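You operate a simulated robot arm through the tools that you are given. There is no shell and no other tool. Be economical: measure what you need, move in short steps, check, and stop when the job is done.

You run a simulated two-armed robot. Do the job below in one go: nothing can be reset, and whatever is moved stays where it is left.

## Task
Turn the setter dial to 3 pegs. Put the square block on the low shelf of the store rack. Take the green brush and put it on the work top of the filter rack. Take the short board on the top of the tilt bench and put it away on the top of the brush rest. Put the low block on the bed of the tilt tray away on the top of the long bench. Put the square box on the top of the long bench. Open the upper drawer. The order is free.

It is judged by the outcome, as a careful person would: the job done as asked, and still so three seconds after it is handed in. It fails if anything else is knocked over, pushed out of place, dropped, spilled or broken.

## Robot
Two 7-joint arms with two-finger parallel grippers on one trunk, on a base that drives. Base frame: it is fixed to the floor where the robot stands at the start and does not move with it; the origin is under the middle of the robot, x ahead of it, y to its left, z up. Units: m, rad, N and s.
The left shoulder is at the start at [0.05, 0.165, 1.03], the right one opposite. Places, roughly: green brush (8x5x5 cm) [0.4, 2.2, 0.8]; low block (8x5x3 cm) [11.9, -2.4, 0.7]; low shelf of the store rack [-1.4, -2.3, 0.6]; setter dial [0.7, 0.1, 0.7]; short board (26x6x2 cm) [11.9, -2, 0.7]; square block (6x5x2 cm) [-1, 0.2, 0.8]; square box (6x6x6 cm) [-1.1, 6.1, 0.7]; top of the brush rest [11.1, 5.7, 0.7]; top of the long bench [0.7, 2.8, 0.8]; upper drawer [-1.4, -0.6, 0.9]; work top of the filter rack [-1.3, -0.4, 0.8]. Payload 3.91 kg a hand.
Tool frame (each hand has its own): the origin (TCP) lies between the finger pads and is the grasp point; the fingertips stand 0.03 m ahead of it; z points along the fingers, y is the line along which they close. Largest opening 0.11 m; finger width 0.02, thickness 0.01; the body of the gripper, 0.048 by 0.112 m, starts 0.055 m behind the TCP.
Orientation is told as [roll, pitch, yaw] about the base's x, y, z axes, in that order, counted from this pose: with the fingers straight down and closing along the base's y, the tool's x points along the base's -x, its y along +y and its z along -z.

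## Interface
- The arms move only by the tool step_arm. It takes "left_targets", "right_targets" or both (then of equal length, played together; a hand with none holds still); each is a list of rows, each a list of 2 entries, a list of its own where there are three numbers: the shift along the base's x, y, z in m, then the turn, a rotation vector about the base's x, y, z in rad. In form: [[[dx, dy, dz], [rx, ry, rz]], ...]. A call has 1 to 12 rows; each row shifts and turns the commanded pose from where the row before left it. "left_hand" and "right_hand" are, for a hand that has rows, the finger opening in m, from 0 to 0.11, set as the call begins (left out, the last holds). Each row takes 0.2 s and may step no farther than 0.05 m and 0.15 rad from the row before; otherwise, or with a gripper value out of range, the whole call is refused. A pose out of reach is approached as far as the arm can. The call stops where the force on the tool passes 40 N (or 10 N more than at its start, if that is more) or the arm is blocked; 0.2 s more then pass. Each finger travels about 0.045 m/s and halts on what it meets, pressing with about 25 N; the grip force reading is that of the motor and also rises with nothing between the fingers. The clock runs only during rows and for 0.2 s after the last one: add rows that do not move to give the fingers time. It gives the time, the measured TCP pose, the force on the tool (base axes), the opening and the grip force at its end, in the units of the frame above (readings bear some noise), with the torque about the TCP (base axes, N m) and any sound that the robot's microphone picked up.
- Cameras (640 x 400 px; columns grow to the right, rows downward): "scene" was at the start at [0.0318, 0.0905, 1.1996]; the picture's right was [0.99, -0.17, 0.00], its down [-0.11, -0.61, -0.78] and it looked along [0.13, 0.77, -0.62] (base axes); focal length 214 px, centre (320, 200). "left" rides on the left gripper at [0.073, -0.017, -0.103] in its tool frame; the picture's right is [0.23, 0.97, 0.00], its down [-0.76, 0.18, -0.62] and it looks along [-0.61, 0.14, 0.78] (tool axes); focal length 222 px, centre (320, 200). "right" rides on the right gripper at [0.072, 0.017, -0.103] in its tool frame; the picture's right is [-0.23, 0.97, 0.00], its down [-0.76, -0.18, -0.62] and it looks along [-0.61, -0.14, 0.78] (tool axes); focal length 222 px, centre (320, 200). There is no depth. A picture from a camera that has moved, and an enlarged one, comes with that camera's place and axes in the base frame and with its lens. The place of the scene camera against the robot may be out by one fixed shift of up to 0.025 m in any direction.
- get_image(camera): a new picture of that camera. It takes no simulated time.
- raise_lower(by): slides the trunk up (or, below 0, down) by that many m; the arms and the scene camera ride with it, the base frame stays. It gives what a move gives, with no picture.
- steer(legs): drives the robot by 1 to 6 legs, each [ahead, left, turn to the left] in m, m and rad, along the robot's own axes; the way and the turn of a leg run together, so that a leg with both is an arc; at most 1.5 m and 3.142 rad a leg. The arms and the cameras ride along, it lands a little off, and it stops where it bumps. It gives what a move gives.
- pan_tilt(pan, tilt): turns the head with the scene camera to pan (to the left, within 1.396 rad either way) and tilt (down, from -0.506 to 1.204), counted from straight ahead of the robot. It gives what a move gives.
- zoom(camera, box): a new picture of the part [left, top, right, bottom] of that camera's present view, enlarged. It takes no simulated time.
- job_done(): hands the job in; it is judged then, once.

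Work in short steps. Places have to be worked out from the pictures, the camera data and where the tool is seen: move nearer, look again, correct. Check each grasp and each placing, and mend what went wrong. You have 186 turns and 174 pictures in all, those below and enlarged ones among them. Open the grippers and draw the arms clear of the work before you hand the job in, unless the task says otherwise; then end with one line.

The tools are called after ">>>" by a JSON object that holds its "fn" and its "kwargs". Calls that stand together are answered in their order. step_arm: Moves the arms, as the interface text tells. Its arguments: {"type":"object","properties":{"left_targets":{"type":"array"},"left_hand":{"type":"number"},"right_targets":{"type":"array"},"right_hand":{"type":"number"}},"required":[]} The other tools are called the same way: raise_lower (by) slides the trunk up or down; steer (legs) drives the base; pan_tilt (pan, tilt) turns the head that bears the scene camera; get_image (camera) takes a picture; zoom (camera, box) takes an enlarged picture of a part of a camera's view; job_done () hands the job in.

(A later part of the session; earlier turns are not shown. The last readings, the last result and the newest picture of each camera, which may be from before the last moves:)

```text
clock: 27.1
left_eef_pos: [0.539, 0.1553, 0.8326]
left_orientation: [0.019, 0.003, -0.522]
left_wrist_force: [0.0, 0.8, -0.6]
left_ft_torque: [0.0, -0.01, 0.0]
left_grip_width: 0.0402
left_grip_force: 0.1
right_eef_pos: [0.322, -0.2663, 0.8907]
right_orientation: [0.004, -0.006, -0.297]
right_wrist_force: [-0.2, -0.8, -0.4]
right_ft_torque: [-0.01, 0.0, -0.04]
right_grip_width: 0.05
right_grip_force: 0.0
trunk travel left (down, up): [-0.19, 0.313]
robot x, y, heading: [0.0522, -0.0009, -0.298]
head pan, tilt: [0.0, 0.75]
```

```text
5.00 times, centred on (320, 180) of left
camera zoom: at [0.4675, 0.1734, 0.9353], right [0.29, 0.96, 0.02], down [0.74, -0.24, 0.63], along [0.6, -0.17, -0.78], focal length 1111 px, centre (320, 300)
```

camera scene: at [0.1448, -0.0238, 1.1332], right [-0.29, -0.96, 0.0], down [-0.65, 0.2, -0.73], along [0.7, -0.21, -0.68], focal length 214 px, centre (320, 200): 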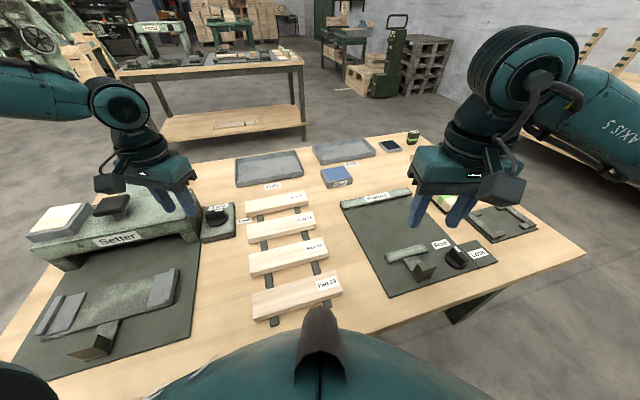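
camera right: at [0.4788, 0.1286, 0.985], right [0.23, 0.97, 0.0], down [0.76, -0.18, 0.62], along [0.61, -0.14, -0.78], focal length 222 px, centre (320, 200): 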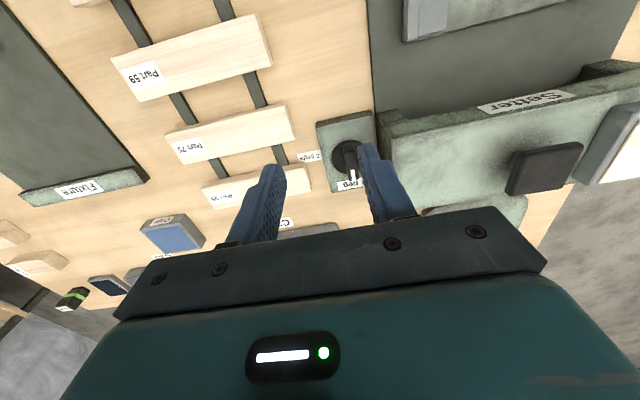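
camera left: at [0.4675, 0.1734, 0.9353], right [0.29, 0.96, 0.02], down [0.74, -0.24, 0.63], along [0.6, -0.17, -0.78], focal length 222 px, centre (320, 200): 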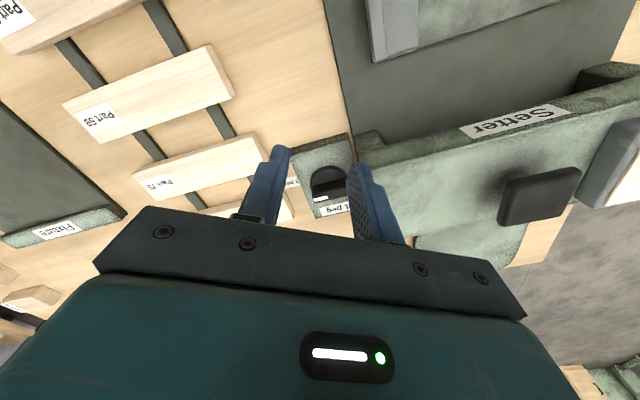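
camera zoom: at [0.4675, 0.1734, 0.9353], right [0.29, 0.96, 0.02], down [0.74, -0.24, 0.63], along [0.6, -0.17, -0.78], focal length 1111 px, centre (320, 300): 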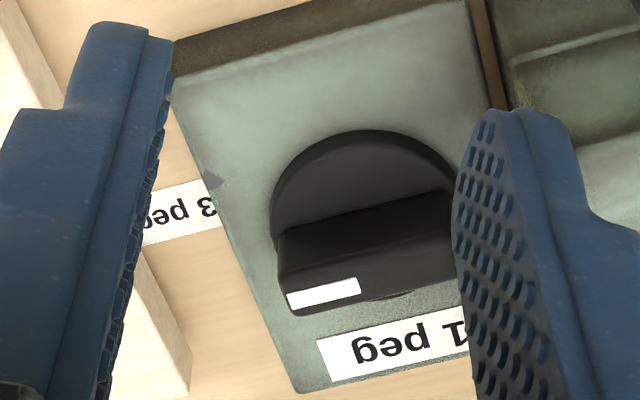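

The dial is set. I tuck the left arm up and back, then back away from the table.

>>> {"fn": "step_arm", "kwargs": {"left_targets": [[[0, 0, 0.05], [0, 0, 0.1]], [[-0.02, 0.01, 0.04], [0, 0, 0.1]], [[-0.04, 0.03, 0], [0, 0, 0]], [[-0.04, 0.03, 0], [0, 0, 0]], [[-0.04, 0.03, 0], [0, 0, 0]], [[-0.04, 0.02, 0], [0, 0, 0]]], "left_hand": 0.09}}

>>> {"fn": "raise_lower", "kwargs": {"by": 0.06}}

>>> {"fn": "steer", "kwargs": {"legs": [[-0.3, 0, 0]]}}

>>> {"fn": "pan_tilt", "kwargs": {"pan": -1.39, "tilt": 0.35}}

>>> {"fn": "get_image", "kwargs": {"camera": "scene"}}

>>> {"fn": "pan_tilt", "kwargs": {"pan": 1.39, "tilt": 0.35}}

>>> {"fn": "get_image", "kwargs": {"camera": "scene"}}

```text
clock: 28.4
left_eef_pos: [0.3573, 0.2793, 0.9236]
left_orientation: [0.018, 0.005, -0.324]
left_wrist_force: [0.2, -0.7, 0.1]
left_ft_torque: [-0.03, -0.02, -0.02]
left_grip_width: 0.09
left_grip_force: 0.1
right_eef_pos: [0.3207, -0.2665, 0.8919]
right_orientation: [0.001, -0.005, -0.298]
right_wrist_force: [-0.2, 0.5, 1.2]
right_ft_torque: [0.01, 0.0, -0.04]
right_grip_width: 0.0502
right_grip_force: 0.1
trunk travel left (down, up): [-0.19, 0.313]
robot x, y, heading: [0.0544, -0.0009, -0.296]
head pan, tilt: [0.0, 0.75]
```

```text
clock: 29.4
left_eef_pos: [0.3592, 0.2812, 0.9841]
left_orientation: [0.015, 0.0, -0.323]
left_wrist_force: [0.1, 0.1, -0.8]
left_ft_torque: [0.03, 0.0, 0.02]
left_grip_width: 0.09
left_grip_force: 0.0
right_eef_pos: [0.3208, -0.2653, 0.954]
right_orientation: [0.001, -0.005, -0.297]
right_wrist_force: [-0.3, -0.2, 0.2]
right_ft_torque: [0.03, 0.02, 0.01]
right_grip_width: 0.0501
right_grip_force: 0.0
trunk travel left (down, up): [-0.25, 0.253]
robot x, y, heading: [0.052, 0.0058, -0.294]
head pan, tilt: [0.0, 0.75]
```

```text
clock: 31.5
left_eef_pos: [0.0741, 0.3675, 0.9828]
left_orientation: [0.016, 0.005, -0.33]
left_wrist_force: [0.7, 0.1, 0.5]
left_ft_torque: [-0.05, 0.0, -0.03]
left_grip_width: 0.0901
left_grip_force: 0.1
right_eef_pos: [0.0335, -0.1791, 0.951]
right_orientation: [0.001, 0.0, -0.302]
right_wrist_force: [-0.3, -0.1, 0.4]
right_ft_torque: [0.0, 0.01, 0.02]
right_grip_width: 0.0503
right_grip_force: 0.1
trunk travel left (down, up): [-0.25, 0.253]
robot x, y, heading: [-0.2345, 0.0934, -0.307]
head pan, tilt: [0.0, 0.75]
```

```text
clock: 33.0
left_eef_pos: [0.0744, 0.3677, 0.9827]
left_orientation: [0.016, 0.005, -0.331]
left_wrist_force: [0.1, -0.4, -0.3]
left_ft_torque: [0.01, 0.0, 0.0]
left_grip_width: 0.09
left_grip_force: 0.1
right_eef_pos: [0.0329, -0.1798, 0.9505]
right_orientation: [0.0, 0.0, -0.305]
right_wrist_force: [1.2, -0.3, 0.3]
right_ft_torque: [0.0, 0.0, -0.01]
right_grip_width: 0.0502
right_grip_force: 0.1
trunk travel left (down, up): [-0.25, 0.253]
robot x, y, heading: [-0.2374, 0.0908, -0.303]
head pan, tilt: [-1.389, 0.351]
```

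```text
142 pictures are left
camera scene: at [-0.2314, -0.0026, 1.2284], right [-0.99, 0.12, 0.0], down [0.04, 0.34, -0.94], along [-0.11, -0.93, -0.34], focal length 214 px, centre (320, 200)
```

scene: 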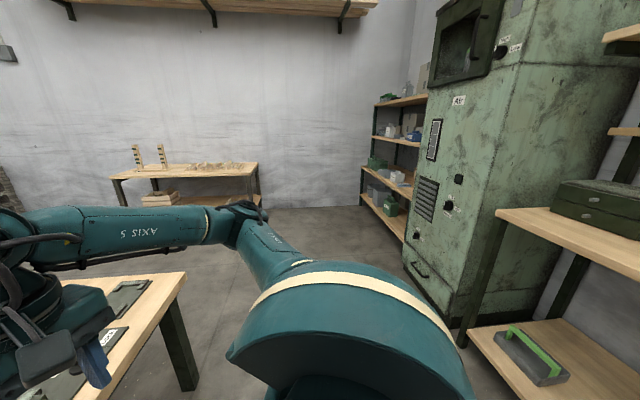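

```text
clock: 35.5
left_eef_pos: [0.0736, 0.3677, 0.9811]
left_orientation: [0.016, 0.005, -0.33]
left_wrist_force: [-0.2, -0.3, 0.5]
left_ft_torque: [-0.05, 0.0, 0.04]
left_grip_width: 0.0901
left_grip_force: 0.0
right_eef_pos: [0.0326, -0.1784, 0.9509]
right_orientation: [0.0, 0.0, -0.304]
right_wrist_force: [-0.1, -0.1, 0.9]
right_ft_torque: [0.04, 0.04, 0.02]
right_grip_width: 0.0499
right_grip_force: 0.1
trunk travel left (down, up): [-0.25, 0.253]
robot x, y, heading: [-0.2363, 0.0938, -0.301]
head pan, tilt: [1.389, 0.351]
```

```text
141 pictures are left
camera scene: at [-0.1766, 0.1722, 1.2284], right [0.88, -0.47, 0.0], down [-0.16, -0.3, -0.94], along [0.44, 0.83, -0.34], focal length 214 px, centre (320, 200)
```

scene: 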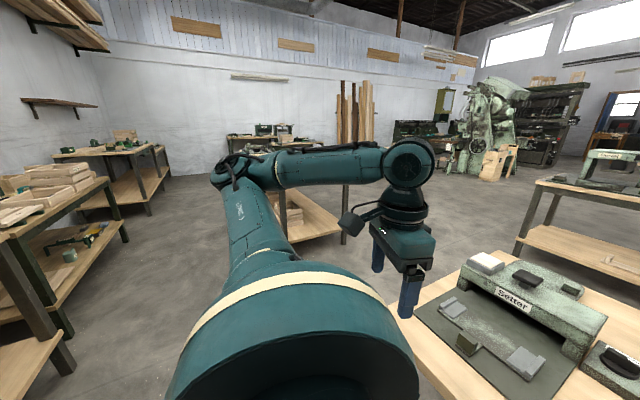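

Behind me are the wall benches (filter rack with drawers, store rack by the cabinet). I turn around to face -x.

>>> {"fn": "steer", "kwargs": {"legs": [[0, 0, -2.83]]}}

>>> {"fn": "pan_tilt", "kwargs": {"pan": 0.3, "tilt": 0.5}}

>>> {"fn": "get_image", "kwargs": {"camera": "scene"}}

>>> {"fn": "pan_tilt", "kwargs": {"pan": -0.5, "tilt": 0.5}}

>>> {"fn": "get_image", "kwargs": {"camera": "scene"}}

```text
clock: 42.6
left_eef_pos: [-0.4605, -0.2545, 0.9833]
left_orientation: [0.015, 0.006, 3.083]
left_wrist_force: [-0.2, -0.7, 0.4]
left_ft_torque: [0.01, 0.0, -0.02]
left_grip_width: 0.0898
left_grip_force: 0.1
right_eef_pos: [-0.5676, 0.2822, 0.9505]
right_orientation: [-0.001, 0.0, 3.111]
right_wrist_force: [0.2, -0.4, 0.3]
right_ft_torque: [-0.01, -0.04, 0.01]
right_grip_width: 0.0503
right_grip_force: 0.0
trunk travel left (down, up): [-0.25, 0.253]
robot x, y, heading: [-0.2368, 0.0913, 3.112]
head pan, tilt: [1.389, 0.351]
```

```text
clock: 44.0
left_eef_pos: [-0.4604, -0.2548, 0.9835]
left_orientation: [0.016, 0.005, 3.085]
left_wrist_force: [0.2, 0.7, 0.5]
left_ft_torque: [0.0, -0.01, 0.0]
left_grip_width: 0.0899
left_grip_force: 0.0
right_eef_pos: [-0.5681, 0.2829, 0.9501]
right_orientation: [0.0, 0.0, 3.11]
right_wrist_force: [0.0, -0.2, -0.4]
right_ft_torque: [0.01, -0.03, 0.02]
right_grip_width: 0.0499
right_grip_force: 0.0
trunk travel left (down, up): [-0.25, 0.253]
robot x, y, heading: [-0.2359, 0.0967, 3.108]
head pan, tilt: [0.3, 0.499]
```

```text
140 pictures are left
camera scene: at [-0.3651, 0.0754, 1.2148], right [-0.27, 0.96, 0.0], down [0.46, 0.13, -0.88], along [-0.85, -0.23, -0.48], focal length 214 px, centre (320, 200)
```

scene: 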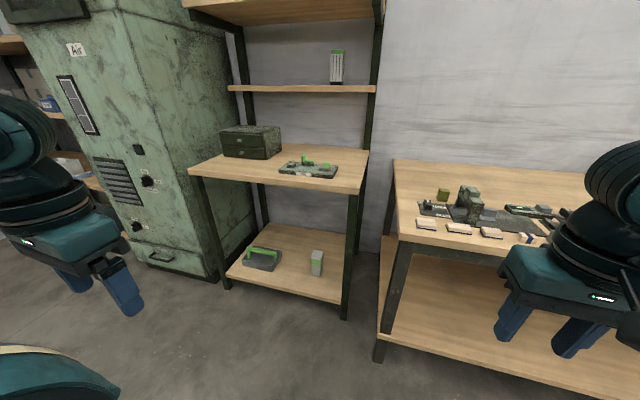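

```text
clock: 45.1
left_eef_pos: [-0.4612, -0.2542, 0.9824]
left_orientation: [0.016, 0.005, 3.086]
left_wrist_force: [-0.4, -0.1, 0.3]
left_ft_torque: [0.04, -0.03, 0.02]
left_grip_width: 0.09
left_grip_force: 0.1
right_eef_pos: [-0.5674, 0.2824, 0.9515]
right_orientation: [0.0, 0.001, 3.109]
right_wrist_force: [-0.2, 0.3, 0.8]
right_ft_torque: [0.01, -0.02, 0.0]
right_grip_width: 0.0502
right_grip_force: 0.1
trunk travel left (down, up): [-0.25, 0.253]
robot x, y, heading: [-0.2358, 0.0925, 3.107]
head pan, tilt: [-0.499, 0.499]
```

```text
139 pictures are left
camera scene: at [-0.3558, 0.1456, 1.2148], right [0.51, 0.86, 0.0], down [0.41, -0.24, -0.88], along [-0.76, 0.44, -0.48], focal length 214 px, centre (320, 200)
```

scene: 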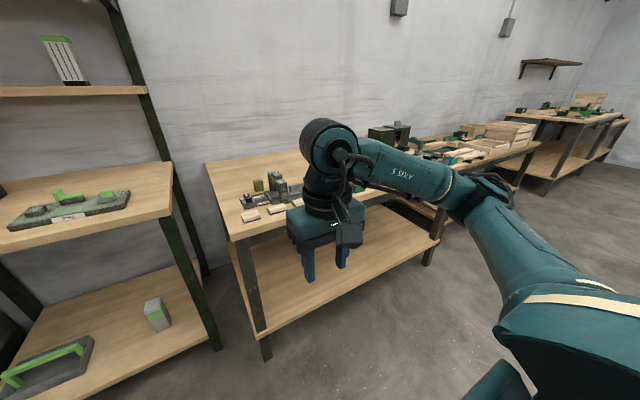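

The filter rack is ahead with the drawer box; blocks lie on the bench to its right. I zoom on those blocks.

>>> {"fn": "pan_tilt", "kwargs": {"pan": -0.1, "tilt": 0.6}}

>>> {"fn": "zoom", "kwargs": {"camera": "scene", "box": [200, 80, 520, 280]}}

```text
clock: 46.0
left_eef_pos: [-0.4613, -0.2547, 0.9818]
left_orientation: [0.015, 0.005, 3.084]
left_wrist_force: [-0.1, -0.8, -0.3]
left_ft_torque: [0.02, -0.01, 0.0]
left_grip_width: 0.0898
left_grip_force: 0.1
right_eef_pos: [-0.5683, 0.2826, 0.9506]
right_orientation: [0.0, 0.0, 3.11]
right_wrist_force: [0.2, -0.4, 0.3]
right_ft_torque: [0.0, 0.0, -0.01]
right_grip_width: 0.0499
right_grip_force: 0.1
trunk travel left (down, up): [-0.25, 0.253]
robot x, y, heading: [-0.2386, 0.0893, 3.106]
head pan, tilt: [-0.099, 0.6]
```

```text
2.00 times, centred on (360, 180) of scene
camera zoom: at [-0.365, 0.1113, 1.2057], right [0.13, 0.99, 0.0], down [0.56, -0.07, -0.83], along [-0.82, 0.11, -0.56], focal length 429 px, centre (240, 240)
```

zoom: 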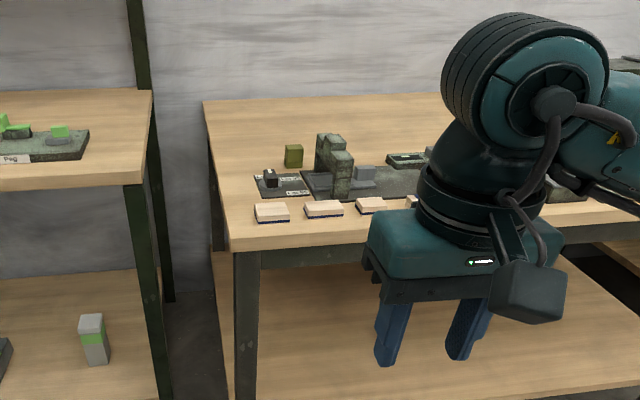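

Several cream blocks lie along that bench's front edge. I drive nearer to look at them with the right wrist camera.

>>> {"fn": "steer", "kwargs": {"legs": [[0.2, 0, 0.03]]}}

>>> {"fn": "get_image", "kwargs": {"camera": "right"}}

>>> {"fn": "get_image", "kwargs": {"camera": "left"}}

```text
clock: 47.5
left_eef_pos: [-0.6488, -0.2573, 0.9832]
left_orientation: [0.017, 0.006, 3.114]
left_wrist_force: [0.3, -0.8, 0.4]
left_ft_torque: [0.02, 0.02, -0.04]
left_grip_width: 0.0899
left_grip_force: 0.1
right_eef_pos: [-0.7728, 0.2754, 0.9515]
right_orientation: [0.001, -0.001, 3.142]
right_wrist_force: [0.3, -0.7, -0.4]
right_ft_torque: [0.02, 0.02, 0.0]
right_grip_width: 0.0502
right_grip_force: 0.1
trunk travel left (down, up): [-0.25, 0.253]
robot x, y, heading: [-0.4327, 0.0953, 3.144]
head pan, tilt: [-0.099, 0.6]
```

```text
137 pictures are left
camera right: at [-0.7002, 0.2594, 1.0549], right [-0.23, -0.97, 0.0], down [-0.76, 0.18, 0.62], along [-0.61, 0.14, -0.78], focal length 222 px, centre (320, 200)
```

right: 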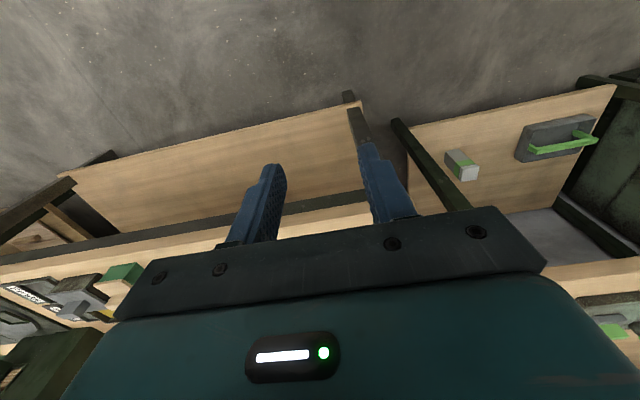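

```text
136 pictures are left
camera left: at [-0.5771, -0.2426, 1.0852], right [0.2, -0.98, 0.02], down [-0.77, -0.15, 0.62], along [-0.61, -0.14, -0.78], focal length 222 px, centre (320, 200)
```

left: 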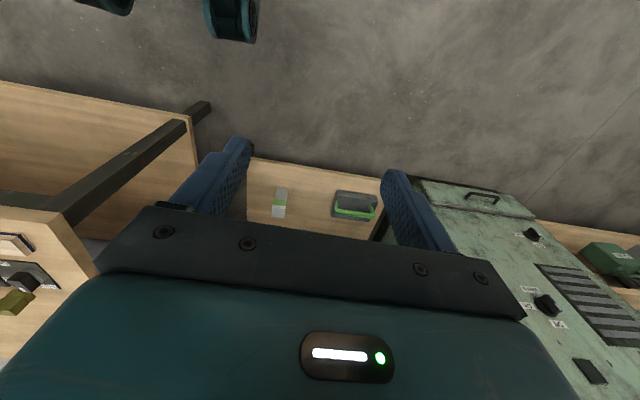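

The gripper hides the blocks; I move the right hand forward over them for a downward look.

>>> {"fn": "step_arm", "kwargs": {"right_targets": [[[-0.045, 0, 0.02], [0, 0, 0]], [[-0.045, 0, 0.0], [0, 0, 0]], [[-0.045, 0, 0], [0, 0, 0]], [[-0.04, 0, 0.0], [0, 0, 0]]], "right_hand": 0.09}}

>>> {"fn": "get_image", "kwargs": {"camera": "right"}}

>>> {"fn": "get_image", "kwargs": {"camera": "scene"}}

```text
clock: 48.5
left_eef_pos: [-0.6489, -0.2582, 0.9819]
left_orientation: [0.017, 0.004, 3.114]
left_wrist_force: [-0.3, -0.4, -0.2]
left_ft_torque: [-0.01, 0.0, 0.0]
left_grip_width: 0.0901
left_grip_force: 0.1
right_eef_pos: [-0.9465, 0.2758, 0.9718]
right_orientation: [0.001, -0.001, 3.142]
right_wrist_force: [-0.4, -0.4, 0.1]
right_ft_torque: [0.0, -0.03, -0.04]
right_grip_width: 0.09
right_grip_force: 0.0
trunk travel left (down, up): [-0.25, 0.253]
robot x, y, heading: [-0.4356, 0.095, 3.139]
head pan, tilt: [-0.099, 0.6]
```

```text
135 pictures are left
camera right: at [-0.8743, 0.2593, 1.0756], right [-0.23, -0.97, 0.0], down [-0.76, 0.18, 0.62], along [-0.61, 0.14, -0.78], focal length 222 px, centre (320, 200)
```

right: 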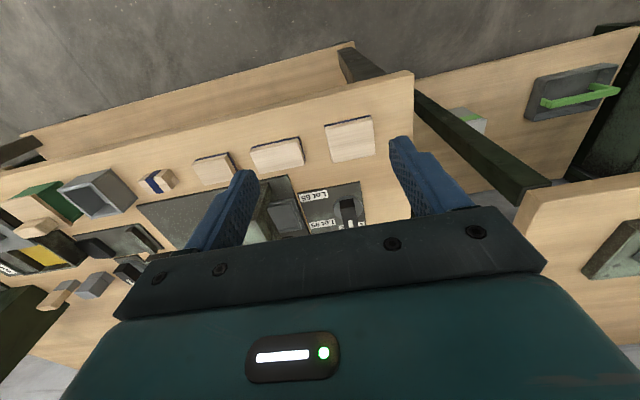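

```text
134 pictures are left
camera scene: at [-0.5642, 0.1108, 1.2056], right [0.1, 0.99, 0.0], down [0.56, -0.06, -0.82], along [-0.82, 0.08, -0.57], focal length 214 px, centre (320, 200)
```

scene: 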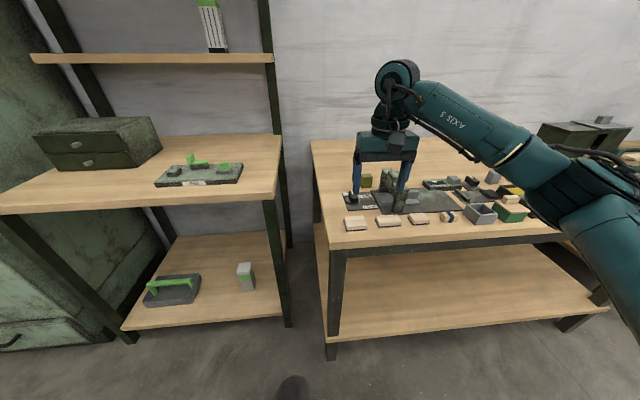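

The first block is the square one (≈6×5 cm), centred near (-1.0, 0.247). Before gripping I want to see the drawer and the store rack to choose the grasp; I retract and drive left toward them.

>>> {"fn": "step_arm", "kwargs": {"right_targets": [[[0.045, 0, 0.0], [0, 0, 0]], [[0.045, 0, 0.0], [0, 0, 0]], [[0.045, 0, 0], [0, 0, 0]], [[0.045, 0, 0.0], [0, 0, 0]]]}}

>>> {"fn": "steer", "kwargs": {"legs": [[0, 0.75, 0]]}}

>>> {"fn": "pan_tilt", "kwargs": {"pan": 0.0, "tilt": 0.45}}

>>> {"fn": "get_image", "kwargs": {"camera": "scene"}}

>>> {"fn": "steer", "kwargs": {"legs": [[-0.1, 1.0, 0.0]]}}

>>> {"fn": "get_image", "kwargs": {"camera": "scene"}}

```text
clock: 49.5
left_eef_pos: [-0.6497, -0.2581, 0.9824]
left_orientation: [0.015, 0.007, 3.115]
left_wrist_force: [0.0, 0.4, 0.3]
left_ft_torque: [0.01, -0.01, -0.01]
left_grip_width: 0.0899
left_grip_force: 0.1
right_eef_pos: [-0.7669, 0.2758, 0.9701]
right_orientation: [0.001, -0.001, 3.139]
right_wrist_force: [0.4, -0.7, -0.1]
right_ft_torque: [0.01, 0.03, 0.02]
right_grip_width: 0.0901
right_grip_force: 0.1
trunk travel left (down, up): [-0.25, 0.253]
robot x, y, heading: [-0.4352, 0.0965, 3.139]
head pan, tilt: [-0.099, 0.6]
```

```text
clock: 53.6
left_eef_pos: [-0.6578, -0.9929, 0.9826]
left_orientation: [0.015, 0.004, 3.104]
left_wrist_force: [0.0, 0.2, -0.1]
left_ft_torque: [-0.01, 0.01, 0.01]
left_grip_width: 0.0899
left_grip_force: 0.1
right_eef_pos: [-0.7707, -0.4585, 0.9712]
right_orientation: [0.0, -0.001, 3.129]
right_wrist_force: [0.4, -0.8, -0.5]
right_ft_torque: [0.01, -0.02, 0.0]
right_grip_width: 0.0899
right_grip_force: 0.1
trunk travel left (down, up): [-0.25, 0.253]
robot x, y, heading: [-0.4411, -0.6393, 3.129]
head pan, tilt: [-0.099, 0.6]
```

```text
clock: 54.3
left_eef_pos: [-0.6591, -0.993, 0.9815]
left_orientation: [0.015, 0.007, 3.102]
left_wrist_force: [0.0, 0.0, -0.1]
left_ft_torque: [-0.03, -0.01, 0.0]
left_grip_width: 0.0901
left_grip_force: 0.1
right_eef_pos: [-0.7705, -0.4599, 0.971]
right_orientation: [-0.001, 0.0, 3.129]
right_wrist_force: [-0.4, 0.0, 0.7]
right_ft_torque: [-0.03, -0.04, 0.0]
right_grip_width: 0.09
right_grip_force: 0.0
trunk travel left (down, up): [-0.25, 0.253]
robot x, y, heading: [-0.4418, -0.6388, 3.131]
head pan, tilt: [0.0, 0.45]
```

```text
133 pictures are left
camera scene: at [-0.5731, -0.634, 1.2192], right [0.01, 1.0, 0.0], down [0.44, -0.01, -0.9], along [-0.9, 0.01, -0.44], focal length 214 px, centre (320, 200)
```

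scene: 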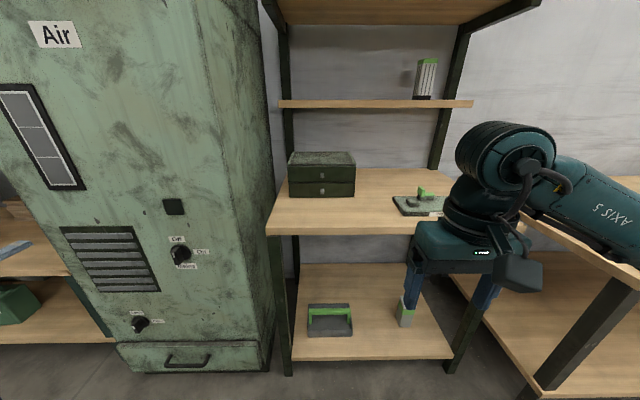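

```text
clock: 59.5
left_eef_pos: [-0.5524, -2.0055, 0.9821]
left_orientation: [0.015, 0.005, 3.123]
left_wrist_force: [-0.3, 0.0, 0.2]
left_ft_torque: [0.03, 0.0, -0.04]
left_grip_width: 0.0901
left_grip_force: 0.0
right_eef_pos: [-0.678, -1.4725, 0.971]
right_orientation: [-0.001, 0.0, -3.134]
right_wrist_force: [0.1, 0.2, -0.4]
right_ft_torque: [-0.01, -0.01, -0.02]
right_grip_width: 0.0902
right_grip_force: 0.1
trunk travel left (down, up): [-0.25, 0.253]
robot x, y, heading: [-0.3423, -1.6483, -3.136]
head pan, tilt: [0.0, 0.45]
```

```text
132 pictures are left
camera scene: at [-0.4756, -1.6444, 1.2192], right [-0.01, 1.0, 0.0], down [0.44, 0.0, -0.9], along [-0.9, -0.01, -0.44], focal length 214 px, centre (320, 200)
```

scene: 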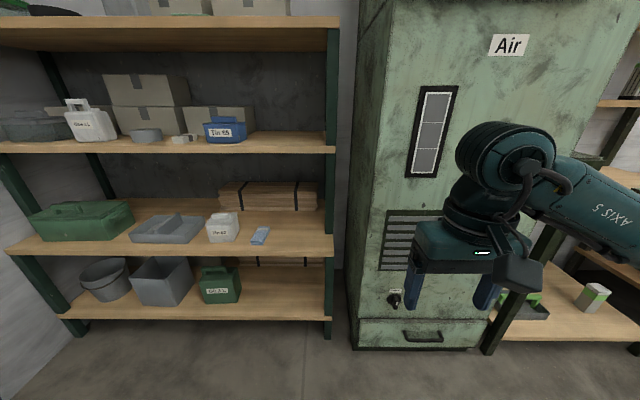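

The low shelf (z≈0.6) has free space at its right front, near (-1.33, -1.77), with ~0.4 m clearance above; a 45°-tilted grasp suits it. First the drawer: knob near (-1.45, -0.615, 0.91). I drive there and turn the right hand to point forward.

>>> {"fn": "steer", "kwargs": {"legs": [[0, -0.87, 0.0], [0.1, 0, 0]]}}

>>> {"fn": "step_arm", "kwargs": {"right_targets": [[[0, 0, 0], [0, 0.15, 0]], [[0, 0, 0], [0, 0.15, 0]], [[0, 0, 0], [0, 0.15, 0]], [[0, 0, 0], [0, 0.15, 0]], [[0, 0, 0], [0, 0.15, 0]], [[0, 0, 0], [0, 0.15, 0]], [[0, 0, 0], [0, 0.15, 0]], [[0, 0, 0], [0, 0.15, 0]], [[0, 0, 0], [0, 0.15, 0]], [[0, 0, 0], [0, 0.15, 0]], [[0, 0, 0], [0, 0.07, 0]]], "right_hand": 0.06}}

>>> {"fn": "get_image", "kwargs": {"camera": "scene"}}

>>> {"fn": "get_image", "kwargs": {"camera": "right"}}

```text
clock: 64.8
left_eef_pos: [-0.6614, -1.1478, 0.9821]
left_orientation: [0.014, 0.007, 3.13]
left_wrist_force: [-0.3, 0.7, 0.7]
left_ft_torque: [-0.01, -0.01, -0.01]
left_grip_width: 0.0898
left_grip_force: 0.1
right_eef_pos: [-0.7889, -0.6152, 0.9717]
right_orientation: [0.0, -0.001, -3.127]
right_wrist_force: [-0.3, 0.5, 0.1]
right_ft_torque: [0.02, 0.02, 0.02]
right_grip_width: 0.09
right_grip_force: 0.1
trunk travel left (down, up): [-0.25, 0.253]
robot x, y, heading: [-0.4526, -0.7932, -3.129]
head pan, tilt: [0.0, 0.45]
```

```text
clock: 67.2
left_eef_pos: [-0.6602, -1.1461, 0.9834]
left_orientation: [0.016, 0.005, 3.129]
left_wrist_force: [0.1, -0.2, -0.1]
left_ft_torque: [-0.02, 0.04, 0.02]
left_grip_width: 0.0897
left_grip_force: 0.1
right_eef_pos: [-0.8981, -0.6654, 1.0147]
right_orientation: [-1.604, -1.56, -1.534]
right_wrist_force: [0.4, 0.9, 0.8]
right_ft_torque: [0.01, -0.02, 0.04]
right_grip_width: 0.06
right_grip_force: 0.0
right hand out of reach, approached as far as the arm can: row 4, 5, 6, 7, 8, 9, 10
trunk travel left (down, up): [-0.25, 0.253]
robot x, y, heading: [-0.4523, -0.7865, -3.13]
head pan, tilt: [0.0, 0.45]
```

```text
131 pictures are left
camera scene: at [-0.5849, -0.7852, 1.2194], right [-0.01, 1.0, 0.0], down [0.43, 0.01, -0.9], along [-0.9, -0.01, -0.43], focal length 214 px, centre (320, 200)
```

scene: 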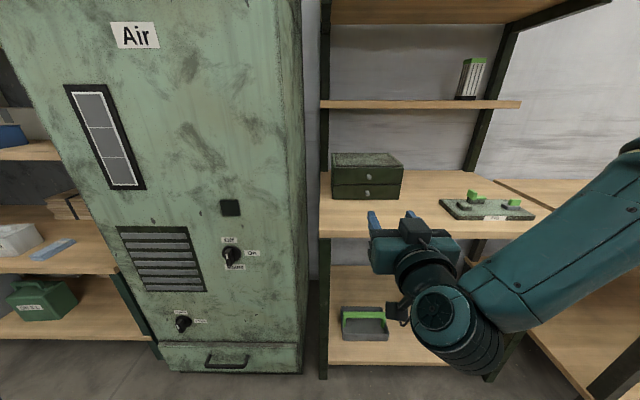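

```text
130 pictures are left
camera right: at [-0.7939, -0.6802, 0.9437], right [0.0, -0.98, 0.22], down [0.62, 0.17, 0.76], along [-0.78, 0.13, 0.61], focal length 222 px, centre (320, 200)
```

right: 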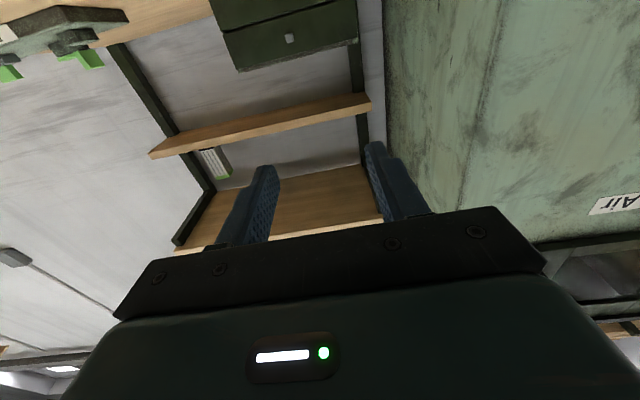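

The right hand now points at the drawer. I drive 0.22 m closer and lower/shift the hand toward the knob's line.

>>> {"fn": "steer", "kwargs": {"legs": [[0.22, 0, 0.0]]}}

>>> {"fn": "step_arm", "kwargs": {"right_targets": [[[0, 0.03, -0.03], [0, 0, 0]], [[0, 0.025, -0.03], [0, 0, 0]]]}}

>>> {"fn": "get_image", "kwargs": {"camera": "right"}}

>>> {"fn": "get_image", "kwargs": {"camera": "scene"}}

```text
clock: 68.9
left_eef_pos: [-0.8783, -1.1498, 0.9831]
left_orientation: [0.016, 0.006, 3.127]
left_wrist_force: [-0.6, 0.1, -0.1]
left_ft_torque: [0.0, -0.03, 0.04]
left_grip_width: 0.0901
left_grip_force: 0.0
right_eef_pos: [-1.1155, -0.668, 1.0148]
right_orientation: [-1.438, -1.558, -1.706]
right_wrist_force: [0.0, 0.1, -0.2]
right_ft_torque: [-0.03, 0.01, -0.04]
right_grip_width: 0.0601
right_grip_force: 0.0
trunk travel left (down, up): [-0.25, 0.253]
robot x, y, heading: [-0.6699, -0.7957, -3.131]
head pan, tilt: [0.0, 0.45]
```

```text
clock: 69.5
left_eef_pos: [-0.8789, -1.1495, 0.9827]
left_orientation: [0.017, 0.006, 3.127]
left_wrist_force: [0.9, -0.9, 1.8]
left_ft_torque: [0.02, -0.02, 0.0]
left_grip_width: 0.0899
left_grip_force: 0.1
right_eef_pos: [-1.1091, -0.6637, 0.9744]
right_orientation: [-1.345, -1.556, -1.8]
right_wrist_force: [-0.6, 1.1, -0.1]
right_ft_torque: [-0.01, -0.01, -0.01]
right_grip_width: 0.0602
right_grip_force: 0.0
right hand out of reach, approached as far as the arm can: row 1, 2
trunk travel left (down, up): [-0.25, 0.253]
robot x, y, heading: [-0.6675, -0.7916, -3.129]
head pan, tilt: [0.0, 0.45]
```

```text
129 pictures are left
camera right: at [-1.0052, -0.679, 0.9029], right [0.0, -0.98, 0.21], down [0.62, 0.17, 0.77], along [-0.78, 0.14, 0.61], focal length 222 px, centre (320, 200)
```

right: 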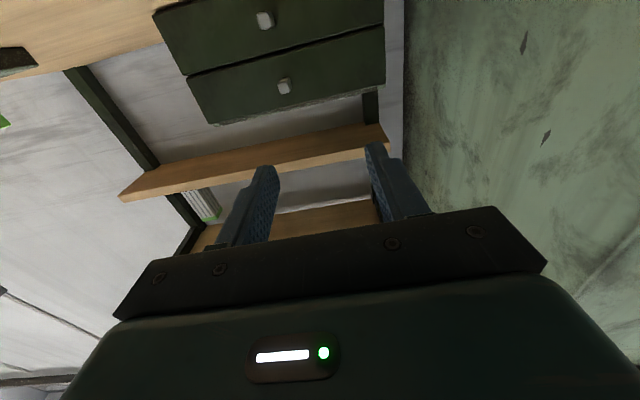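

```text
128 pictures are left
camera scene: at [-0.8022, -0.7885, 1.2193], right [-0.01, 1.0, 0.0], down [0.44, 0.01, -0.9], along [-0.9, -0.01, -0.44], focal length 214 px, centre (320, 200)
```

scene: 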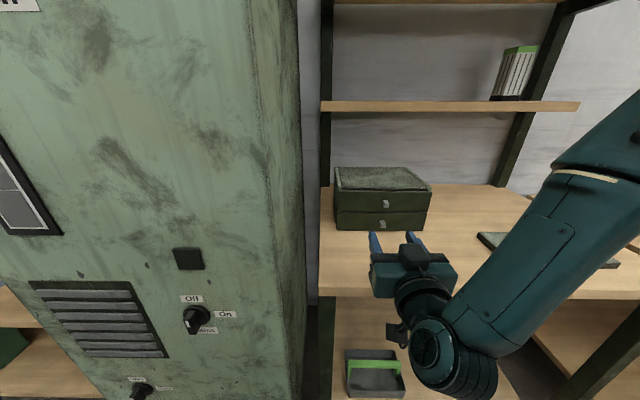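

Triangulating: upper knob at (-1.314, -0.620, 0.954). Being too near cramps the arm, and a flat hand would put its camera close to the worktop; I back up a bit and pitch the hand to ~60°.

>>> {"fn": "steer", "kwargs": {"legs": [[-0.1, 0, 0.0]]}}

>>> {"fn": "step_arm", "kwargs": {"right_targets": [[[0, 0, 0.01], [0, -0.13, 0]], [[0, 0, 0], [0, -0.13, 0]], [[0, 0, 0.0], [0, -0.13, 0]], [[0, 0, 0], [0, -0.13, 0]], [[-0.03, 0.02, 0], [0, 0, 0]], [[-0.03, 0.02, 0], [0, 0, 0]]]}}

>>> {"fn": "get_image", "kwargs": {"camera": "right"}}

```text
clock: 70.6
left_eef_pos: [-0.7786, -1.1486, 0.9824]
left_orientation: [0.017, 0.004, 3.128]
left_wrist_force: [0.1, -0.3, -0.7]
left_ft_torque: [-0.02, 0.01, 0.01]
left_grip_width: 0.0899
left_grip_force: 0.1
right_eef_pos: [-1.008, -0.6621, 0.9745]
right_orientation: [-1.371, -1.557, -1.777]
right_wrist_force: [0.3, 0.0, 0.3]
right_ft_torque: [-0.01, -0.02, 0.02]
right_grip_width: 0.0599
right_grip_force: 0.0
trunk travel left (down, up): [-0.25, 0.253]
robot x, y, heading: [-0.5736, -0.7929, -3.13]
head pan, tilt: [0.0, 0.45]
```

```text
clock: 72.0
left_eef_pos: [-0.7789, -1.1485, 0.9814]
left_orientation: [0.017, 0.006, 3.126]
left_wrist_force: [-0.4, 0.7, -0.1]
left_ft_torque: [-0.03, 0.01, -0.03]
left_grip_width: 0.0898
left_grip_force: 0.0
right_eef_pos: [-1.0733, -0.6249, 0.9831]
right_orientation: [-0.031, -1.047, -3.114]
right_wrist_force: [-0.4, 0.2, 0.8]
right_ft_torque: [0.03, -0.01, -0.01]
right_grip_width: 0.0599
right_grip_force: 0.0
right hand out of reach, approached as far as the arm can: row 1
trunk travel left (down, up): [-0.25, 0.253]
robot x, y, heading: [-0.5703, -0.7908, -3.128]
head pan, tilt: [0.0, 0.45]
```

```text
127 pictures are left
camera right: at [-0.947, -0.6397, 0.9722], right [-0.11, -0.98, 0.18], down [0.16, 0.16, 0.97], along [-0.98, 0.14, 0.14], focal length 222 px, centre (320, 200)
```

right: 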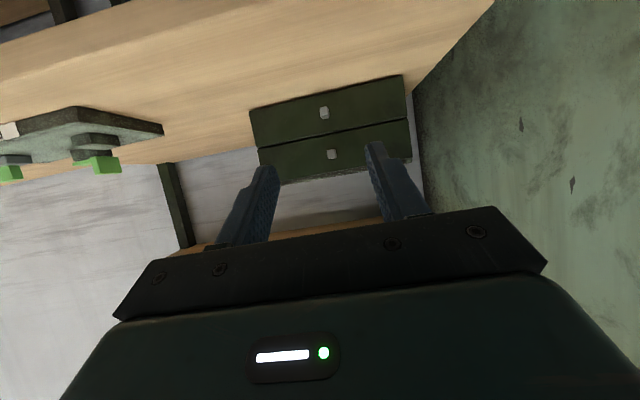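

The knob is confirmed at (-1.314, -0.620, 0.954). I move in front of it.

>>> {"fn": "step_arm", "kwargs": {"right_targets": [[[-0.045, 0.002, -0.005], [0, 0, 0]], [[-0.045, 0.002, -0.005], [0, 0, 0]], [[-0.045, 0.001, -0.005], [0, 0, 0]], [[-0.035, 0, -0.004], [0, 0, 0]]], "right_hand": 0.045}}

>>> {"fn": "get_image", "kwargs": {"camera": "right"}}

```text
clock: 73.0
left_eef_pos: [-0.779, -1.1488, 0.9821]
left_orientation: [0.016, 0.006, 3.127]
left_wrist_force: [0.2, -0.3, 0.2]
left_ft_torque: [0.0, 0.01, 0.0]
left_grip_width: 0.0902
left_grip_force: 0.0
right_eef_pos: [-1.2424, -0.6202, 0.9629]
right_orientation: [-0.029, -1.047, -3.113]
right_wrist_force: [0.1, 1.1, -0.3]
right_ft_torque: [-0.01, 0.0, 0.0]
right_grip_width: 0.0449
right_grip_force: 0.1
trunk travel left (down, up): [-0.25, 0.253]
robot x, y, heading: [-0.5658, -0.7951, -3.131]
head pan, tilt: [0.0, 0.45]
```

```text
126 pictures are left
camera right: at [-1.1171, -0.6361, 0.9533], right [-0.11, -0.98, 0.18], down [0.16, 0.16, 0.97], along [-0.98, 0.14, 0.14], focal length 222 px, centre (320, 200)
```

right: 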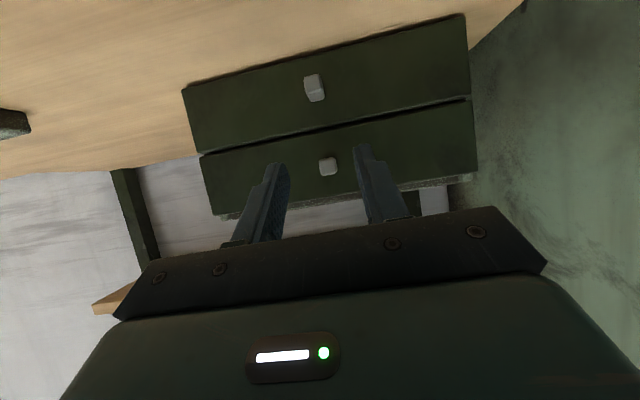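

Well aligned. I advance so the tips straddle the knob.

>>> {"fn": "step_arm", "kwargs": {"right_targets": [[[-0.02, 0, 0], [0, 0, 0]], [[-0.02, 0, 0.0], [0, 0, 0]], [[-0.01, 0, 0], [0, 0, 0]], [[-0.005, 0, 0], [0, 0, 0]]]}}

>>> {"fn": "zoom", "kwargs": {"camera": "right", "box": [220, 100, 420, 225]}}

```text
clock: 74.0
left_eef_pos: [-0.7775, -1.1482, 0.9819]
left_orientation: [0.015, 0.002, 3.125]
left_wrist_force: [0.7, 0.6, -0.5]
left_ft_torque: [0.01, 0.01, 0.02]
left_grip_width: 0.0902
left_grip_force: 0.1
right_eef_pos: [-1.2947, -0.6187, 0.9646]
right_orientation: [-0.028, -1.044, -3.115]
right_wrist_force: [19.0, -0.6, -1.9]
right_ft_torque: [0.22, -0.18, -0.46]
right_grip_width: 0.0451
right_grip_force: 0.1
trunk travel left (down, up): [-0.25, 0.253]
robot x, y, heading: [-0.564, -0.7896, -3.131]
head pan, tilt: [0.0, 0.45]
```

```text
3.20 times, centred on (320, 162) of right
camera zoom: at [-1.1691, -0.6348, 0.9545], right [-0.11, -0.98, 0.18], down [0.16, 0.16, 0.97], along [-0.98, 0.14, 0.13], focal length 711 px, centre (320, 320)
```

zoom: 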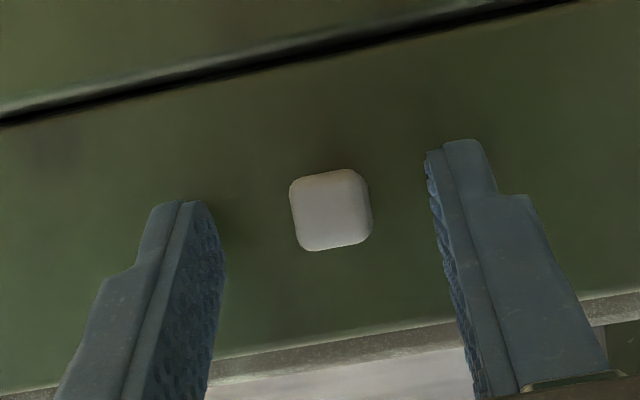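

The tips touch the drawer front. I back off 2 mm and close on the knob.

>>> {"fn": "step_arm", "kwargs": {"right_targets": [[[0.003, 0, 0], [0, 0, 0]], [[0, 0, 0], [0, 0, 0]], [[0, 0, 0], [0, 0, 0]], [[0, 0, 0], [0, 0, 0]]], "right_hand": 0.0}}

>>> {"fn": "zoom", "kwargs": {"camera": "right", "box": [220, 100, 420, 225]}}

```text
clock: 75.0
left_eef_pos: [-0.7783, -1.1503, 0.9832]
left_orientation: [0.014, 0.007, 3.127]
left_wrist_force: [-0.6, 0.2, 0.0]
left_ft_torque: [0.01, -0.04, 0.0]
left_grip_width: 0.09
left_grip_force: 0.0
right_eef_pos: [-1.2947, -0.6232, 0.9669]
right_orientation: [-0.024, -1.049, -3.111]
right_wrist_force: [0.9, -10.9, -0.3]
right_ft_torque: [-0.57, 0.51, -0.27]
right_grip_width: 0.0134
right_grip_force: 44.5
trunk travel left (down, up): [-0.25, 0.253]
robot x, y, heading: [-0.5696, -0.7901, -3.132]
head pan, tilt: [0.0, 0.45]
```

```text
3.20 times, centred on (320, 162) of right
camera zoom: at [-1.1688, -0.6375, 0.9559], right [-0.11, -0.98, 0.19], down [0.16, 0.17, 0.97], along [-0.98, 0.13, 0.14], focal length 711 px, centre (320, 320)
```

zoom: 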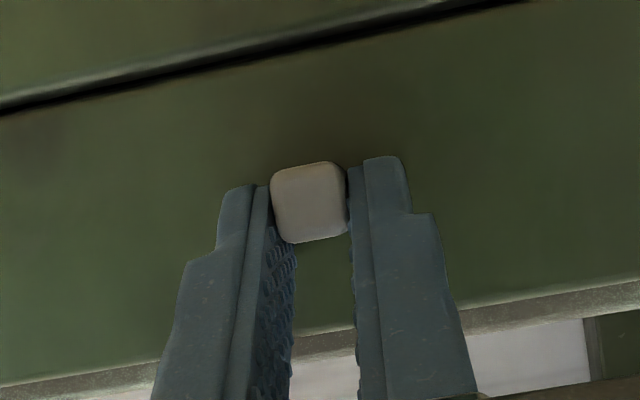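

Knob gripped (13 mm). I pull straight back in small rows.

>>> {"fn": "step_arm", "kwargs": {"right_targets": [[[0.01, 0, 0], [0, 0, 0]], [[0.015, 0, 0], [0, 0, 0]], [[0.015, 0, 0], [0, 0, 0]], [[0.015, 0, 0], [0, 0, 0]], [[0.015, 0, 0], [0, 0, 0]]]}}

>>> {"fn": "get_image", "kwargs": {"camera": "scene"}}

```text
clock: 76.2
left_eef_pos: [-0.778, -1.1499, 0.9823]
left_orientation: [0.014, 0.006, 3.127]
left_wrist_force: [0.1, 0.4, -0.3]
left_ft_torque: [-0.01, 0.0, -0.03]
left_grip_width: 0.0902
left_grip_force: 0.1
right_eef_pos: [-1.2244, -0.623, 0.9665]
right_orientation: [-0.027, -1.05, -3.109]
right_wrist_force: [0.7, -20.0, 3.4]
right_ft_torque: [-0.7, -0.15, -0.1]
right_grip_width: 0.014
right_grip_force: 45.1
trunk travel left (down, up): [-0.25, 0.253]
robot x, y, heading: [-0.5691, -0.7914, -3.124]
head pan, tilt: [0.0, 0.45]
```

```text
123 pictures are left
camera scene: at [-0.7022, -0.7889, 1.2193], right [-0.01, 1.0, 0.0], down [0.43, 0.01, -0.9], along [-0.9, -0.01, -0.43], focal length 214 px, centre (320, 200)
```

scene: 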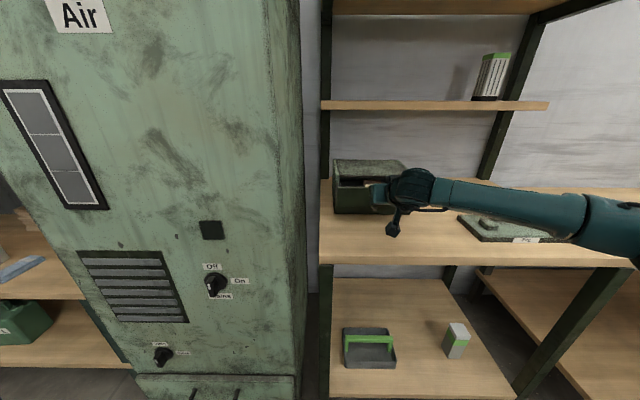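

The drawer slides out (7 cm so far). I pull further, watching the force.

>>> {"fn": "step_arm", "kwargs": {"right_targets": [[[0.015, -0.002, 0], [0, 0, 0]], [[0.015, 0, 0], [0, 0, 0]], [[0.015, 0, 0], [0, 0, 0]], [[0.015, 0, 0], [0, 0, 0]]]}}

>>> {"fn": "get_image", "kwargs": {"camera": "scene"}}

```text
clock: 77.2
left_eef_pos: [-0.7783, -1.1489, 0.9824]
left_orientation: [0.014, 0.005, 3.126]
left_wrist_force: [-0.1, -0.7, 0.3]
left_ft_torque: [-0.02, 0.01, -0.01]
left_grip_width: 0.0901
left_grip_force: 0.0
right_eef_pos: [-1.1643, -0.6238, 0.9677]
right_orientation: [-0.03, -1.05, -3.113]
right_wrist_force: [0.3, -14.2, 9.9]
right_ft_torque: [-0.75, -0.18, 0.08]
right_grip_width: 0.0138
right_grip_force: 44.7
trunk travel left (down, up): [-0.25, 0.253]
robot x, y, heading: [-0.5701, -0.794, -3.129]
head pan, tilt: [0.0, 0.45]
```

```text
122 pictures are left
camera scene: at [-0.7017, -0.7884, 1.2194], right [-0.01, 1.0, 0.0], down [0.43, 0.01, -0.9], along [-0.9, -0.01, -0.43], focal length 214 px, centre (320, 200)
```

scene: 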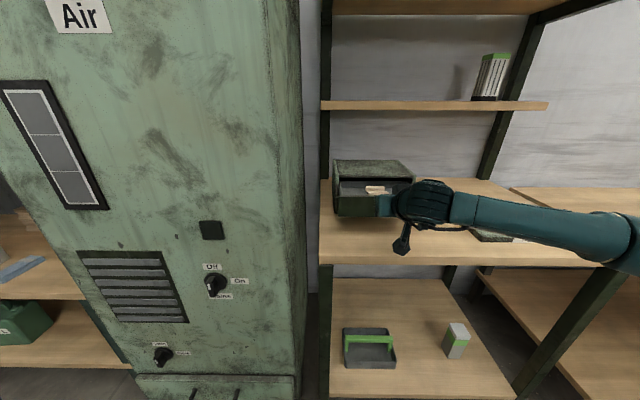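

13 cm open. I pull a little further in 1 cm rows to find the end stop.

>>> {"fn": "step_arm", "kwargs": {"right_targets": [[[0.01, 0, -0.001], [0, 0, 0]], [[0.01, 0, 0], [0, 0, 0]], [[0.01, 0, 0], [0, 0, 0]]]}}

>>> {"fn": "zoom", "kwargs": {"camera": "scene", "box": [300, 130, 460, 230]}}

```text
clock: 78.0
left_eef_pos: [-0.781, -1.1496, 0.9805]
left_orientation: [0.015, 0.008, 3.13]
left_wrist_force: [0.1, 0.3, 0.9]
left_ft_torque: [-0.01, 0.01, 0.01]
left_grip_width: 0.0901
left_grip_force: 0.1
right_eef_pos: [-1.1434, -0.6226, 0.9663]
right_orientation: [-0.018, -1.06, -3.124]
right_wrist_force: [-14.6, -5.5, -3.5]
right_ft_torque: [-0.58, -0.17, -0.06]
right_grip_width: 0.0135
right_grip_force: 45.1
trunk travel left (down, up): [-0.25, 0.253]
robot x, y, heading: [-0.5685, -0.7934, -3.126]
head pan, tilt: [0.0, 0.45]
stopped in row 3 (right hand): the force on the tool passed its limit (the readings are from after the stop); the commanded pose is now the measured one
```

```text
4.00 times, centred on (380, 180) of scene
camera zoom: at [-0.7053, -0.7876, 1.2186], right [-0.01, 1.0, 0.0], down [0.44, 0.01, -0.9], along [-0.9, -0.01, -0.44], focal length 858 px, centre (80, 280)
```

zoom: 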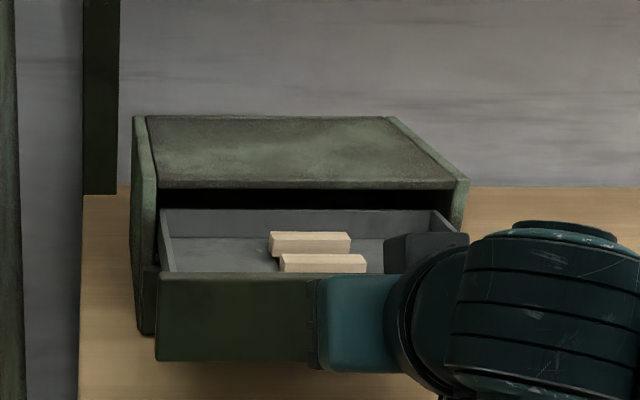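

End stop reached at 15 cm: fully open. I release and back the hand off.

>>> {"fn": "step_arm", "kwargs": {"right_targets": [[[-0.002, 0, 0], [0, 0, 0]], [[0, 0, 0], [0, 0, 0]], [[0, 0, 0], [0, 0, 0]], [[0.02, 0, 0], [0, 0, 0]], [[0.04, 0, 0], [0, 0, 0]], [[0.04, 0, 0.02], [0, 0, 0]], [[0.03, 0, 0.02], [0, 0, 0]]], "right_hand": 0.05}}

>>> {"fn": "get_image", "kwargs": {"camera": "right"}}

```text
clock: 79.6
left_eef_pos: [-0.7791, -1.1485, 0.982]
left_orientation: [0.015, 0.003, 3.127]
left_wrist_force: [0.4, -0.3, 0.5]
left_ft_torque: [-0.03, 0.02, -0.04]
left_grip_width: 0.0898
left_grip_force: 0.1
right_eef_pos: [-1.0136, -0.6205, 1.009]
right_orientation: [-0.023, -1.059, -3.12]
right_wrist_force: [-0.2, -0.5, 0.1]
right_ft_torque: [0.02, 0.0, 0.04]
right_grip_width: 0.0502
right_grip_force: 0.1
trunk travel left (down, up): [-0.25, 0.253]
robot x, y, heading: [-0.5707, -0.7937, -3.124]
head pan, tilt: [0.0, 0.45]
```

```text
120 pictures are left
camera right: at [-0.8874, -0.6358, 0.997], right [-0.11, -0.98, 0.19], down [0.17, 0.17, 0.97], along [-0.98, 0.14, 0.15], focal length 222 px, centre (320, 200)
```

right: 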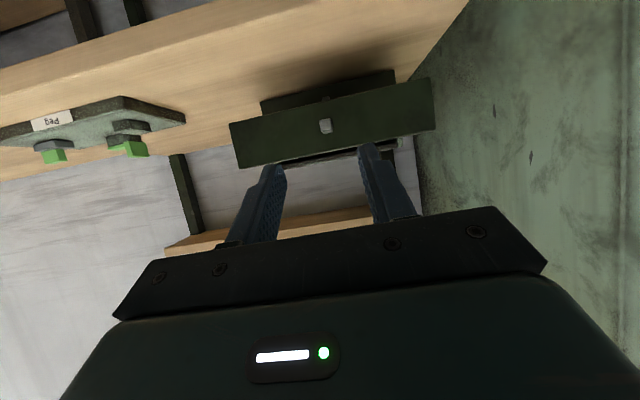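

Drawer is open and untouched. Now I back off and drive right to the square block, setting the hand to a 45° tilt.

>>> {"fn": "steer", "kwargs": {"legs": [[-0.15, 0, 0.0], [0, -0.86, -0.01]]}}

>>> {"fn": "step_arm", "kwargs": {"right_targets": [[[0, 0, 0.0], [0, -0.13, 0]], [[0, 0, 0], [0, -0.13, 0]]], "right_hand": 0.085}}

>>> {"fn": "get_image", "kwargs": {"camera": "right"}}

>>> {"fn": "get_image", "kwargs": {"camera": "scene"}}

```text
clock: 85.2
left_eef_pos: [-0.6377, -0.2764, 0.9827]
left_orientation: [0.015, 0.005, 3.11]
left_wrist_force: [0.1, -0.1, 0.0]
left_ft_torque: [-0.02, 0.02, 0.01]
left_grip_width: 0.0899
left_grip_force: 0.1
right_eef_pos: [-0.8625, 0.2549, 1.0091]
right_orientation: [-0.022, -1.061, -3.135]
right_wrist_force: [-0.1, -0.1, -0.2]
right_ft_torque: [0.0, 0.01, -0.01]
right_grip_width: 0.05
right_grip_force: 0.1
trunk travel left (down, up): [-0.25, 0.253]
robot x, y, heading: [-0.4234, 0.0772, 3.144]
head pan, tilt: [0.0, 0.45]
```

```text
clock: 85.8
left_eef_pos: [-0.6375, -0.2765, 0.9811]
left_orientation: [0.016, 0.008, 3.112]
left_wrist_force: [0.7, 0.2, 0.0]
left_ft_torque: [0.01, -0.04, 0.0]
left_grip_width: 0.0902
left_grip_force: 0.0
right_eef_pos: [-0.8638, 0.255, 1.0083]
right_orientation: [-0.019, -0.8, -3.138]
right_wrist_force: [-0.2, -0.7, -0.1]
right_ft_torque: [0.01, -0.02, 0.0]
right_grip_width: 0.085
right_grip_force: 0.0
trunk travel left (down, up): [-0.25, 0.253]
robot x, y, heading: [-0.4249, 0.0764, 3.142]
head pan, tilt: [0.0, 0.45]
```

```text
119 pictures are left
camera right: at [-0.7392, 0.237, 1.0297], right [-0.17, -0.97, 0.15], down [-0.08, 0.17, 0.98], along [-0.98, 0.15, -0.11], focal length 222 px, centre (320, 200)
```

right: 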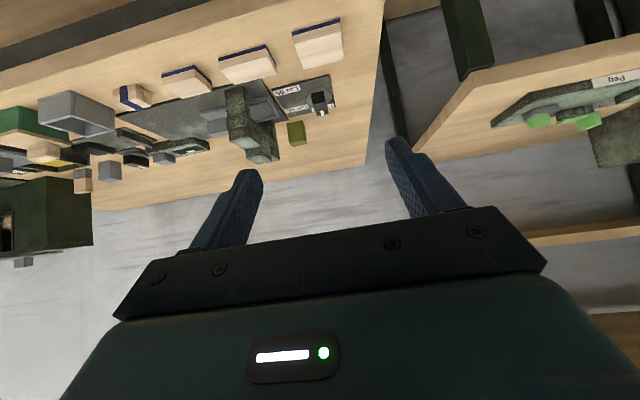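

```text
118 pictures are left
camera scene: at [-0.5564, 0.0829, 1.2192], right [0.0, 1.0, 0.0], down [0.44, 0.0, -0.9], along [-0.9, 0.0, -0.44], focal length 214 px, centre (320, 200)
```

scene: 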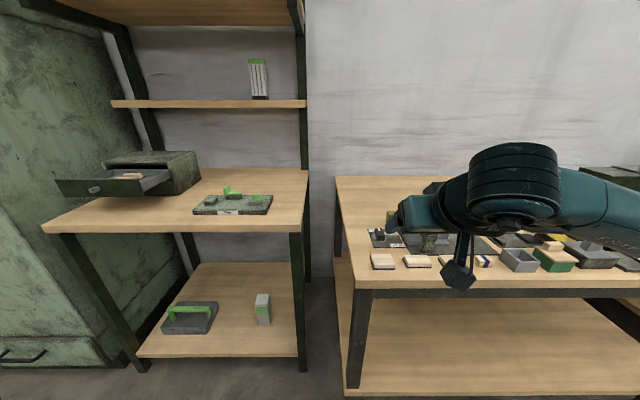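

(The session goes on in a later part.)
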